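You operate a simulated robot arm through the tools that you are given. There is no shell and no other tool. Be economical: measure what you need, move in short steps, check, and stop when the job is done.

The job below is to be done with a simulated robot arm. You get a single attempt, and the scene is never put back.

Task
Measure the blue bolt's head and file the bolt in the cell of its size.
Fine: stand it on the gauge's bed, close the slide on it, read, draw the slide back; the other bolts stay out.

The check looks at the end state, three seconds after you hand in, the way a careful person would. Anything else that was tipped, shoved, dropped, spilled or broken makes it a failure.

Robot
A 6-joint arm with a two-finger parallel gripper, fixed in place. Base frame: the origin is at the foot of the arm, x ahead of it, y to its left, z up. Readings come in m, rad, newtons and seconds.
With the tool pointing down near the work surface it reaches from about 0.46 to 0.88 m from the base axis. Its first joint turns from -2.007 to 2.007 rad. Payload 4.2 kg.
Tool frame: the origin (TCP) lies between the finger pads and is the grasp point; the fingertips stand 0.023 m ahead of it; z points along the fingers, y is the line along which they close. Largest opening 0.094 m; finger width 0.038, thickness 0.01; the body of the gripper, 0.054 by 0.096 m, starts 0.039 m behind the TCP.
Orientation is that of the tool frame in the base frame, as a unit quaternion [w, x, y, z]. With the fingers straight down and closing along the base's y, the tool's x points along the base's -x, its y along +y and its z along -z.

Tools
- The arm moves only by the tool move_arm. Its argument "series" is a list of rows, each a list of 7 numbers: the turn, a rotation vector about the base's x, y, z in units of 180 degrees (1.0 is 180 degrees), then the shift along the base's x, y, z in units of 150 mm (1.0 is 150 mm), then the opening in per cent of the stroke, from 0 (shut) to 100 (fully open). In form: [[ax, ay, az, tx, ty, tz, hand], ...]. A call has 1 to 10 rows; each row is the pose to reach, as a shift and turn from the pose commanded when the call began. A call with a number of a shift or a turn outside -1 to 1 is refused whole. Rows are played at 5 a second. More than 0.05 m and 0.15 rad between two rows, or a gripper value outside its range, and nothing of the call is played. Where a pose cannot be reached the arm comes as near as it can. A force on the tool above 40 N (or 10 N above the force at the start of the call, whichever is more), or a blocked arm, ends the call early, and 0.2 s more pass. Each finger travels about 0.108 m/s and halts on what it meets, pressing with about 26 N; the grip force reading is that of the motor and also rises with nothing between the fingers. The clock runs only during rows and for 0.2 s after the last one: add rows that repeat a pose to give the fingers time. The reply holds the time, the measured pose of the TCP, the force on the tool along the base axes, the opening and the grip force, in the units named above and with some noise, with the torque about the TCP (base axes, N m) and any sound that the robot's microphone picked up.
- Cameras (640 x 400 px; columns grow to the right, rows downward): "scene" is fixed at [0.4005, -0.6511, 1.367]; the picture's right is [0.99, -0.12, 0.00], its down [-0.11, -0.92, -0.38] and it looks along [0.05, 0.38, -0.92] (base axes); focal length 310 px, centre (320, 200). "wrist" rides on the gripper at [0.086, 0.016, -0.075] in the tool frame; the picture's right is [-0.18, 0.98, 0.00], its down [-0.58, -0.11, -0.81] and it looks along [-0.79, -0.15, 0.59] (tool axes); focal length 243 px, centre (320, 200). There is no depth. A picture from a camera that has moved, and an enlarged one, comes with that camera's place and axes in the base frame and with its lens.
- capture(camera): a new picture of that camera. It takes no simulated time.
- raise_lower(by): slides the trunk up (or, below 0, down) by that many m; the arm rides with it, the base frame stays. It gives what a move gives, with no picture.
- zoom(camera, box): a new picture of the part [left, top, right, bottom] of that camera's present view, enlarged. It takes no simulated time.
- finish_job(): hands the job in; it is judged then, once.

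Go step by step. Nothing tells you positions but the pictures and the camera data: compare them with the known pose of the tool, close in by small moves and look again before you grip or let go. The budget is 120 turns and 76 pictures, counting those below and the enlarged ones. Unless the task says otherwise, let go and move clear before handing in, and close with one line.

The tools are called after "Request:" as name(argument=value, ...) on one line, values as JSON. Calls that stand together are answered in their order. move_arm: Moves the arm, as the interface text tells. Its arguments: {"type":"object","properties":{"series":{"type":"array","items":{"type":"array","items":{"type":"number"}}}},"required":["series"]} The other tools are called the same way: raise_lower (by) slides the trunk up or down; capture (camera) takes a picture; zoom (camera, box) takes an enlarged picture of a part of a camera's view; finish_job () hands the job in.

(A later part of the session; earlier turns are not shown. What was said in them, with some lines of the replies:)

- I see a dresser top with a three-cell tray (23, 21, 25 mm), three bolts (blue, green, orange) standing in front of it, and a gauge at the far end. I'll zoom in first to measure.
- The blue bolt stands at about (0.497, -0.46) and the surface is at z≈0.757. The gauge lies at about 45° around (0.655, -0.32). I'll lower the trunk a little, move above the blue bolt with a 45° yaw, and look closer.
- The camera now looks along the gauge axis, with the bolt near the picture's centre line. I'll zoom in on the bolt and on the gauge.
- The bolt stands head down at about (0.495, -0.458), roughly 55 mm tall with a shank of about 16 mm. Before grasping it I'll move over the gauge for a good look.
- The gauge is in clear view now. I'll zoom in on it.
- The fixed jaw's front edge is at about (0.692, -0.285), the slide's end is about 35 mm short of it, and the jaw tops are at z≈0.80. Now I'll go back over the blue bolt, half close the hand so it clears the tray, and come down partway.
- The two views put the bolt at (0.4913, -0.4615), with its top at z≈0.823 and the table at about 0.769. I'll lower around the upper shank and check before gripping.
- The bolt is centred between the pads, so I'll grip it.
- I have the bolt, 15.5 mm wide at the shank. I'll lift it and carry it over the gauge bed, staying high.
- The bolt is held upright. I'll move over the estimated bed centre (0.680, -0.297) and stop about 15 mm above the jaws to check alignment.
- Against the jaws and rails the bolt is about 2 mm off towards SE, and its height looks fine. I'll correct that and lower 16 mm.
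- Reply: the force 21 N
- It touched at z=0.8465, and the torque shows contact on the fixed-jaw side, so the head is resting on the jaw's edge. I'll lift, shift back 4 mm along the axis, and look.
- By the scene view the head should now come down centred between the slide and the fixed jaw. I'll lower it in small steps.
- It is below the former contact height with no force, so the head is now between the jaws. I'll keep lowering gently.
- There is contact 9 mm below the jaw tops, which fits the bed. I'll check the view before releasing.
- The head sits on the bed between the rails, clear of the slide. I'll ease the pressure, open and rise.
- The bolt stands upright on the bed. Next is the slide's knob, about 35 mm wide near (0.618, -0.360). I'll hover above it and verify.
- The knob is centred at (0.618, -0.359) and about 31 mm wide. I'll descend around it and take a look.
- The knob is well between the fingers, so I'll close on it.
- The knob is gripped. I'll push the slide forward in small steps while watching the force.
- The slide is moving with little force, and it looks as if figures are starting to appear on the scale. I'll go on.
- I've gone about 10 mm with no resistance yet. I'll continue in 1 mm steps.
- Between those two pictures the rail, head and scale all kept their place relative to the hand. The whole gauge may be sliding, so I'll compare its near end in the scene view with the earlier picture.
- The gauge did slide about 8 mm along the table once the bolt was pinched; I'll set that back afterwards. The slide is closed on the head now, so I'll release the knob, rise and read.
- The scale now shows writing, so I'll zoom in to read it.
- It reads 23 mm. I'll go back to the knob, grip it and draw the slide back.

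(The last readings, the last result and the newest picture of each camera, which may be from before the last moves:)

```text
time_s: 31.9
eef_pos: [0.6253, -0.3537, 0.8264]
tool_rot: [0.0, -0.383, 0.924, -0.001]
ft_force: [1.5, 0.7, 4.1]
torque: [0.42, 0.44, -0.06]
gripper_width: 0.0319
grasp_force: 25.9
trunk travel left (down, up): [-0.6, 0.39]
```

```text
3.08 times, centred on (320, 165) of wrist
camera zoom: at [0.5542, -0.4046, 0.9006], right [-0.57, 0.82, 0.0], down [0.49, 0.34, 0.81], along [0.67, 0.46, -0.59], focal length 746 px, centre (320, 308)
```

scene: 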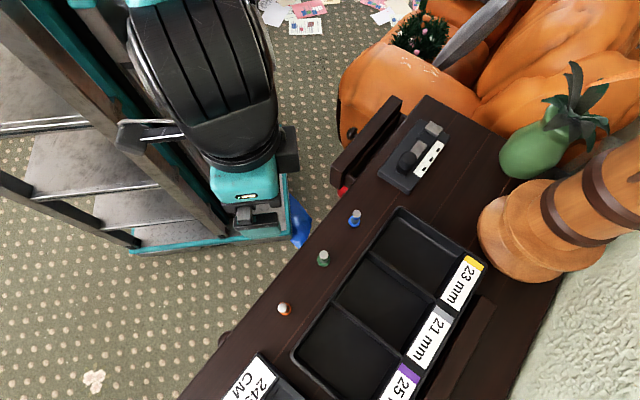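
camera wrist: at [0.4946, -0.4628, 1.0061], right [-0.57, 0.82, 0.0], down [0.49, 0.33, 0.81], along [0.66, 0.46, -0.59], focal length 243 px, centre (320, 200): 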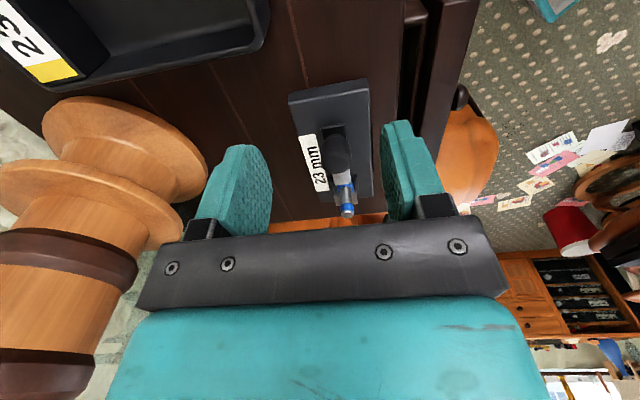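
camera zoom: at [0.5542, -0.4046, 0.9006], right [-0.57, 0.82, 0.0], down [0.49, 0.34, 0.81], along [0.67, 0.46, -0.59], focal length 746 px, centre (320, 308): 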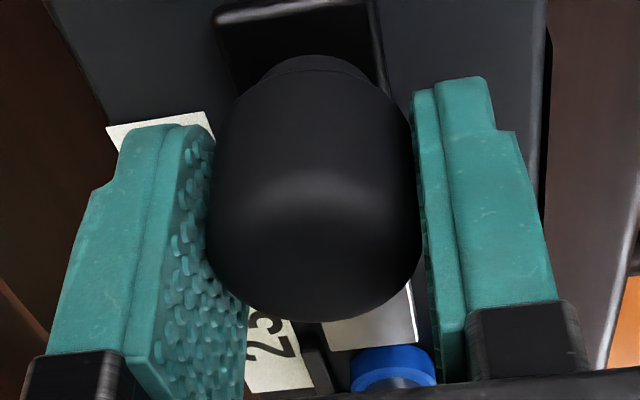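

The slide is off the head and the gauge stayed put. I'll pull 3 mm more to bring it fully back.

Request:
move_arm(series=[[0, 0, 0, -0.007, -0.007, 0, 25], [0, 0, 0, -0.014, -0.014, 0, 25], [0, 0, 0, -0.014, -0.014, 0, 25]])

Request:
zoom(camera="wrist", box=[260, 100, 380, 230])

```text
time_s: 32.7
eef_pos: [0.6238, -0.3559, 0.8259]
tool_rot: [0.0, -0.384, 0.924, 0.0]
ft_force: [4.7, 4.9, 3.3]
torque: [0.32, -0.13, 0.03]
gripper_width: 0.0316
grasp_force: 26.2
trunk travel left (down, up): [-0.6, 0.39]
```

```text
3.08 times, centred on (320, 165) of wrist
camera zoom: at [0.5521, -0.4056, 0.9006], right [-0.57, 0.82, 0.0], down [0.49, 0.33, 0.81], along [0.66, 0.46, -0.59], focal length 746 px, centre (320, 308)
```

zoom: 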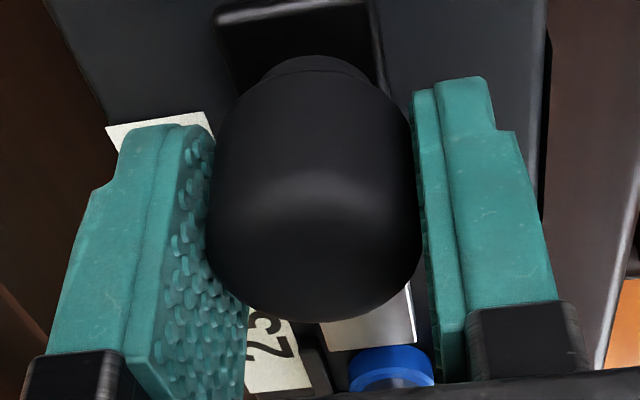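

The slide is at its back stop, since the view no longer changes and the pull force is rising. The gauge was shoved forward earlier, so I'll draw it gently back the last few mm to where it stood.

Request:
move_arm(series=[[0, 0, 0, -0.003, -0.003, 0, 25], [0, 0, 0, -0.006, -0.006, 0, 25], [0, 0, 0, -0.009, -0.009, 0, 25], [0, 0, 0, -0.012, -0.012, 0, 25], [0, 0, 0, -0.015, -0.015, 0, 25], [0, 0, 0, -0.018, -0.018, 0, 25], [0, 0, 0, -0.021, -0.021, 0, 25], [0, 0, 0, -0.021, -0.021, 0, 25]])

Request:
zoom(camera="scene", box=[330, 90, 490, 240])

```text
time_s: 34.5
eef_pos: [0.6211, -0.3582, 0.8266]
tool_rot: [-0.001, -0.383, 0.924, 0.001]
ft_force: [1.5, 2.6, -0.1]
torque: [-0.09, -0.41, 0.08]
gripper_width: 0.0316
grasp_force: 26.0
trunk travel left (down, up): [-0.6, 0.39]
```

```text
2.67 times, centred on (410, 165) of scene
camera zoom: at [0.4005, -0.6511, 1.367], right [0.99, -0.12, 0.0], down [-0.11, -0.92, -0.38], along [0.05, 0.38, -0.92], focal length 828 px, centre (80, 293)
```

zoom: 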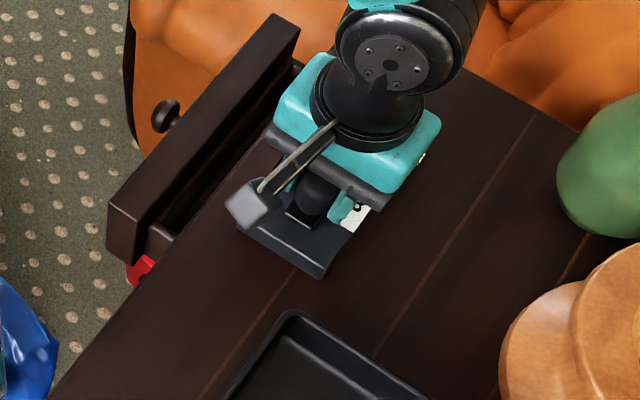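

The gauge is back within a couple of mm of where it stood. I'll release the knob, rise, and move over towards the bolt.

Request:
move_arm(series=[[0, 0, 0, 0, 0, 0, 40], [0, 0, 0, 0, 0, 0, 65], [0, 0, 0, 0, 0, 0, 65], [0, 0, 0, 0, 0, 0.2, 60], [0, 0, 0, 0, 0, 0.45, 50], [0, 0, 0, 0, 0, 0.65, 50], [0, 0, 0, 0.15, 0.15, 0.65, 50], [0, 0, 0, 0.3, 0.3, 0.65, 50], [0, 0, 0, 0.35, 0.35, 0.65, 50], [0, 0, 0, 0.35, 0.35, 0.65, 50]])

Request:
capture(camera="wrist")

Request:
zoom(camera="scene", box=[330, 90, 490, 240])

```text
time_s: 36.7
eef_pos: [0.6735, -0.3075, 0.925]
tool_rot: [0.0, -0.383, 0.924, 0.001]
ft_force: [-0.2, -0.5, -0.7]
torque: [-0.02, 0.03, 0.02]
gripper_width: 0.0469
grasp_force: 0.0
trunk travel left (down, up): [-0.6, 0.39]
```

```text
33 pictures are left
camera wrist: at [0.6015, -0.358, 0.9997], right [-0.57, 0.82, 0.0], down [0.49, 0.33, 0.81], along [0.67, 0.46, -0.59], focal length 243 px, centre (320, 200)
```

wrist: 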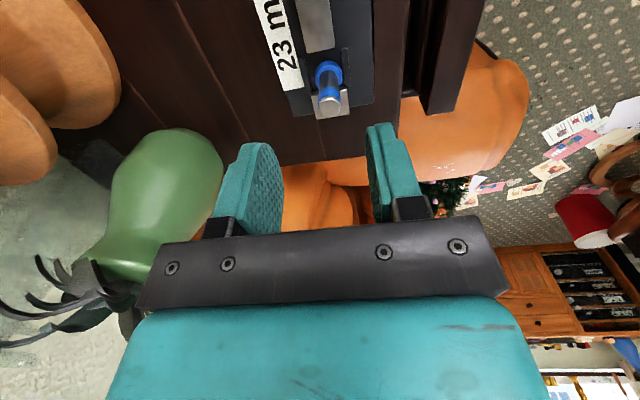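

```text
2.67 times, centred on (410, 165) of scene
camera zoom: at [0.4005, -0.6511, 1.367], right [0.99, -0.12, 0.0], down [-0.11, -0.92, -0.38], along [0.05, 0.38, -0.92], focal length 828 px, centre (80, 293)
```

zoom: 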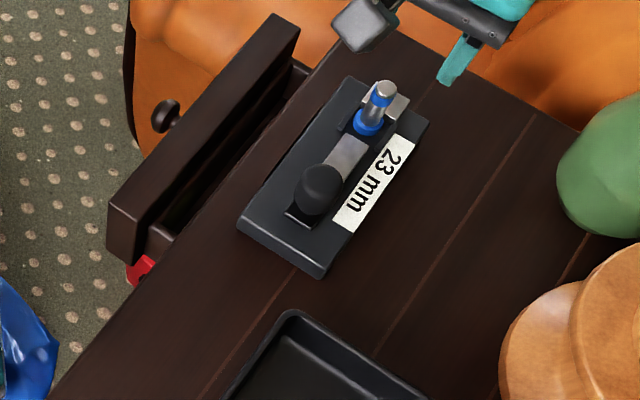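

It still reads 23 mm, the slide is back and the bolt stands free. I'll position over the bolt at about (0.679, -0.2965) and descend around its shank.

Request:
move_arm(series=[[0, 0, 0, 0.037, 0.073, 0, 50], [0, 0, 0, 0.037, 0.073, -0.2, 50], [0, 0, 0, 0.037, 0.073, -0.35, 50], [0, 0, 0, 0.037, 0.073, -0.35, 50]])

Request:
zoom(camera="wrist", box=[240, 80, 400, 200])

```text
time_s: 37.7
eef_pos: [0.6765, -0.2938, 0.8719]
tool_rot: [0.0, -0.382, 0.924, 0.001]
ft_force: [-0.4, -0.6, 0.5]
torque: [0.01, 0.03, -0.03]
gripper_width: 0.0472
grasp_force: 0.1
trunk travel left (down, up): [-0.6, 0.39]
```

```text
3.33 times, centred on (320, 140) of wrist
camera zoom: at [0.6049, -0.3443, 0.9468], right [-0.57, 0.82, 0.0], down [0.49, 0.33, 0.81], along [0.66, 0.46, -0.59], focal length 809 px, centre (320, 400)
```

zoom: 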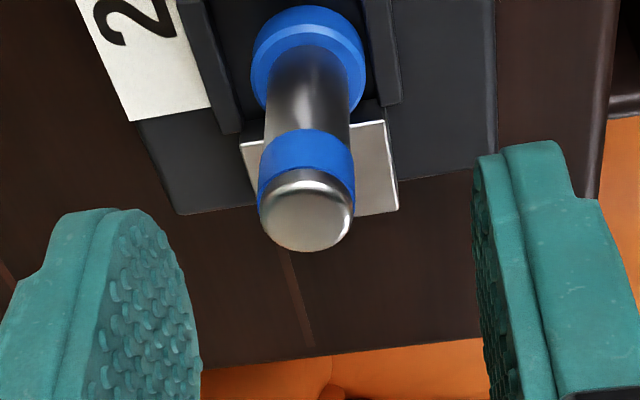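

Request:
move_arm(series=[[0, 0, 0, 0.006, -0.014, 0, 50], [0, 0, 0, 0.006, -0.014, -0.12, 50], [0, 0, 0, 0.006, -0.014, -0.21, 50], [0, 0, 0, 0.006, -0.014, -0.21, 30], [0, 0, 0, 0.006, -0.014, -0.21, 18], [0, 0, 0, 0.006, -0.014, -0.21, 10], [0, 0, 0, 0.006, -0.014, -0.21, 10], [0, 0, 0, 0.006, -0.014, -0.21, 10]])

Request:
zoom(camera="wrist", box=[240, 80, 400, 200])

```text
time_s: 39.5
eef_pos: [0.6782, -0.2954, 0.8407]
tool_rot: [0.0, -0.383, 0.924, 0.001]
ft_force: [1.4, -1.5, -0.6]
torque: [-0.06, -0.04, -0.03]
gripper_width: 0.0154
grasp_force: 26.4
trunk travel left (down, up): [-0.6, 0.39]
```

```text
3.33 times, centred on (320, 140) of wrist
camera zoom: at [0.6054, -0.3463, 0.915], right [-0.57, 0.82, 0.0], down [0.49, 0.33, 0.81], along [0.67, 0.46, -0.59], focal length 809 px, centre (320, 400)
```

zoom: 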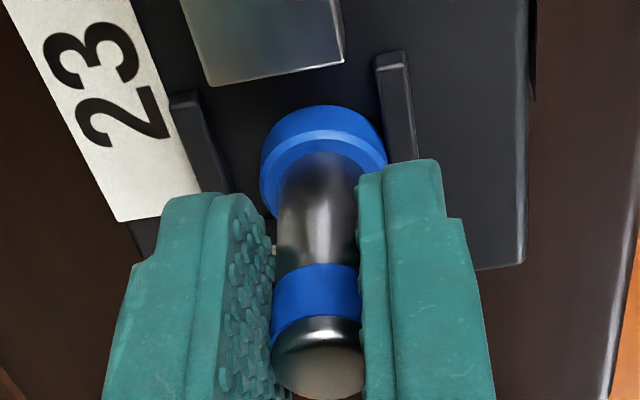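

The bolt is gripped cleanly. I'll lift it straight out and carry it towards the 23 mm cell at about (0.603, -0.54).

Request:
move_arm(series=[[0, 0, 0, 0, 0, 0.1, 10], [0, 0, 0, 0, 0, 0.35, 10], [0, 0, 0, 0, 0, 0.65, 10], [0, 0, 0, -0.08, -0.25, 0.65, 10], [0, 0, 0, -0.16, -0.5, 0.65, 10], [0, 0, 0, -0.24, -0.75, 0.65, 10], [0, 0, 0, -0.32, -0.98, 0.65, 10], [0, 0, 0, -0.32, -0.98, 0.65, 10]])

Request:
move_arm(series=[[0, 0, 0, -0.08, -0.25, 0, 10], [0, 0, 0, -0.18, -0.5, 0, 10], [0, 0, 0, -0.18, -0.65, 0, 10], [0, 0, 0, -0.18, -0.65, 0, 10]])

Request:
capture(camera="wrist")

Request:
capture(camera="scene")

```text
time_s: 41.3
eef_pos: [0.6274, -0.4469, 0.937]
tool_rot: [0.0, -0.384, 0.924, 0.0]
ft_force: [0.2, 0.4, -0.5]
torque: [0.02, 0.02, 0.0]
gripper_width: 0.0153
grasp_force: 26.2
trunk travel left (down, up): [-0.6, 0.39]
```

```text
time_s: 42.3
eef_pos: [0.603, -0.5422, 0.9378]
tool_rot: [0.0, -0.384, 0.923, 0.0]
ft_force: [0.1, 0.2, 0.5]
torque: [-0.03, -0.02, 0.0]
gripper_width: 0.0153
grasp_force: 25.6
trunk travel left (down, up): [-0.6, 0.39]
```

```text
29 pictures are left
camera wrist: at [0.5317, -0.5919, 1.0127], right [-0.57, 0.82, 0.0], down [0.49, 0.33, 0.81], along [0.66, 0.46, -0.59], focal length 243 px, centre (320, 200)
```

wrist: 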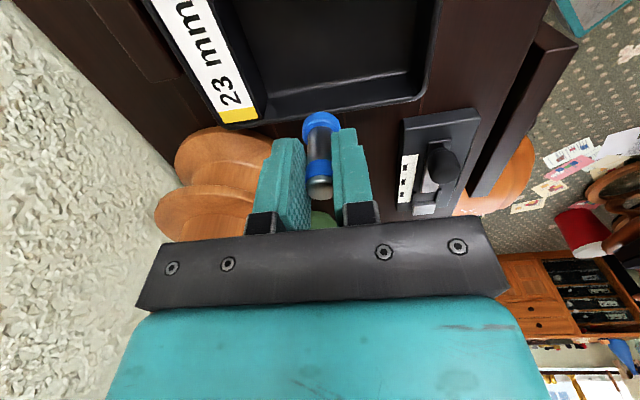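

```text
28 pictures are left
```

scene: 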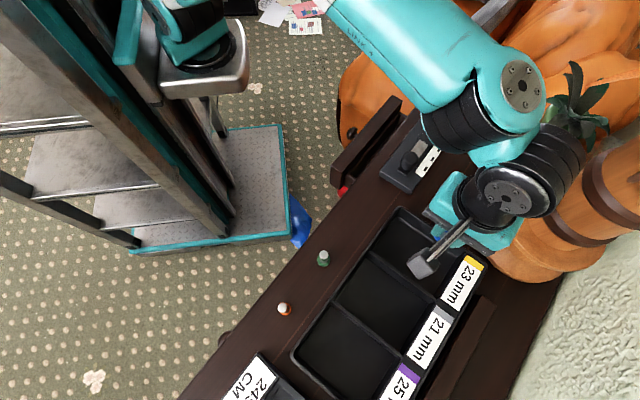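

The bolt is over the middle of the 23 mm cell. I'll nudge it to the centre and lower it to about 15 mm above the floor.

Request:
move_arm(series=[[0, 0, 0, -0.067, 0.027, 0, 10], [0, 0, 0, -0.067, 0.027, -0.25, 10], [0, 0, 0, -0.067, 0.027, -0.5, 10], [0, 0, 0, -0.067, 0.027, -0.66, 10], [0, 0, 0, -0.067, 0.027, -0.66, 10]])

Request:
capture(camera="wrist")

Request:
zoom(camera="scene", box=[360, 190, 500, 290])

```text
time_s: 43.5
eef_pos: [0.5962, -0.5371, 0.8384]
tool_rot: [0.0, -0.383, 0.924, 0.0]
ft_force: [0.2, -1.2, -0.6]
torque: [0.01, 0.03, 0.04]
gripper_width: 0.0154
grasp_force: 25.7
trunk travel left (down, up): [-0.6, 0.39]
```

```text
27 pictures are left
camera wrist: at [0.524, -0.5883, 0.9124], right [-0.57, 0.82, 0.0], down [0.49, 0.33, 0.81], along [0.67, 0.46, -0.59], focal length 243 px, centre (320, 200)
```

wrist: 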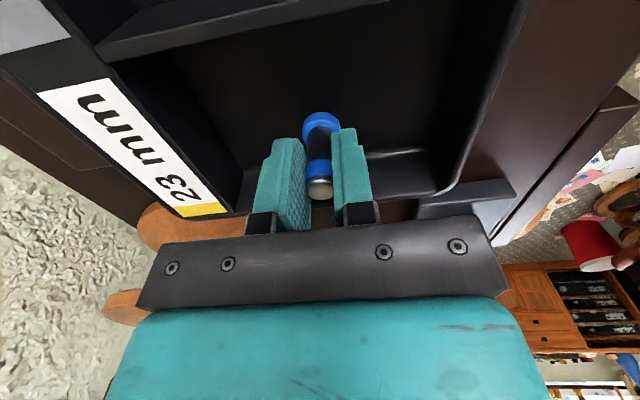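

```text
4.00 times, centred on (430, 240) of scene
camera zoom: at [0.4005, -0.6511, 1.367], right [0.99, -0.12, 0.0], down [-0.11, -0.92, -0.38], along [0.05, 0.38, -0.92], focal length 1241 px, centre (-120, 40)
```

zoom: 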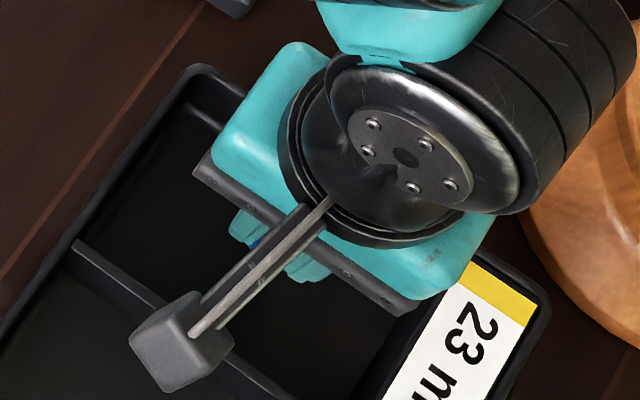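

The bolt is well inside the cell, so I'll lower it gently to the floor.

Request:
move_arm(series=[[0, 0, 0, 0, 0, -0.03, 10], [0, 0, 0, 0, 0, -0.06, 10], [0, 0, 0, 0, 0, -0.085, 10], [0, 0, 0, 0, 0, -0.095, 10], [0, 0, 0, 0, 0, -0.095, 10]])

```text
time_s: 44.7
eef_pos: [0.5951, -0.5366, 0.825]
tool_rot: [0.001, -0.383, 0.924, -0.001]
ft_force: [-1.9, 1.6, 21.6]
torque: [0.16, 0.05, 0.02]
gripper_width: 0.0157
grasp_force: 26.0
trunk travel left (down, up): [-0.6, 0.39]
```

It touched the cell floor at z=0.825. I'll ease off, release and rise.

Request:
move_arm(series=[[0, 0, 0, 0, 0, 0.01, 10], [0, 0, 0, 0, 0, 0.01, 18], [0, 0, 0, 0, 0, 0.01, 30], [0, 0, 0, 0, 0, 0.01, 50], [0, 0, 0, 0, 0, 0.01, 50], [0, 0, 0, 0, 0, 0.2, 50], [0, 0, 0, 0, 0, 0.45, 50], [0, 0, 0, 0, 0, 0.75, 50], [0, 0, 0, 0, 0, 0.95, 50], [0, 0, 0, 0, 0, 0.95, 50]])

Request:
move_arm(series=[[0, 0, 0, -0.2, 0.2, 0, 50], [0, 0, 0, -0.4, 0.4, 0, 50], [0, 0, 0, -0.6, 0.6, 0, 50], [0, 0, 0, -0.75, 0.75, 0, 50], [0, 0, 0, -0.75, 0.75, 0, 50]])

Request:
capture(camera="scene")

Request:
zoom(camera="scene", box=[360, 100, 500, 300])

```text
time_s: 46.9
eef_pos: [0.5954, -0.5377, 0.967]
tool_rot: [0.0, -0.384, 0.923, 0.0]
ft_force: [0.1, 0.8, -0.5]
torque: [-0.01, 0.01, -0.02]
gripper_width: 0.0469
grasp_force: 0.1
trunk travel left (down, up): [-0.6, 0.39]
```

```text
time_s: 48.1
eef_pos: [0.4796, -0.4253, 0.9687]
tool_rot: [0.001, -0.382, 0.924, 0.0]
ft_force: [0.0, 0.6, -0.5]
torque: [-0.04, 0.05, -0.01]
gripper_width: 0.047
grasp_force: 0.0
trunk travel left (down, up): [-0.6, 0.39]
```

```text
25 pictures are left
```

scene: 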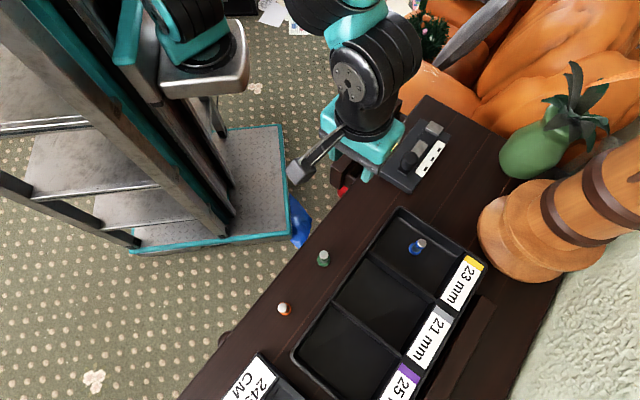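

```text
2.00 times, centred on (430, 200) of scene
camera zoom: at [0.4005, -0.6511, 1.367], right [0.99, -0.12, 0.0], down [-0.11, -0.92, -0.38], along [0.05, 0.38, -0.92], focal length 621 px, centre (100, 200)
```

zoom: 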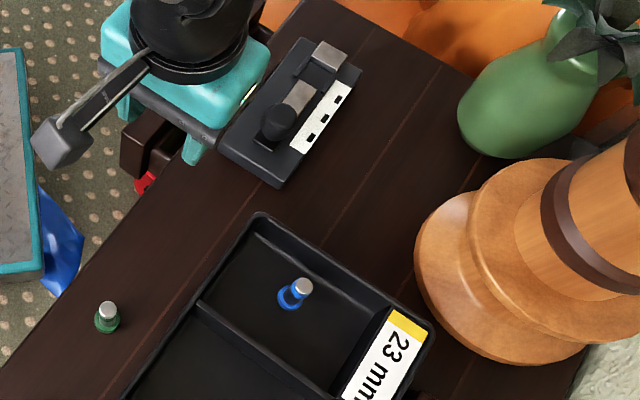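

The blue bolt stands upright in the 23 mm cell. The gauge is empty with its slide drawn back, and the other bolts are untouched, so I'm handing in.

Request:
finish_job()

```text
The job is handed in.
```

The blue bolt's head measured 23 mm, and the bolt now stands in the 23 mm cell; while closing the slide I pushed the gauge about 8 mm along the table, then drew it back to within about 2 mm of where it stood.
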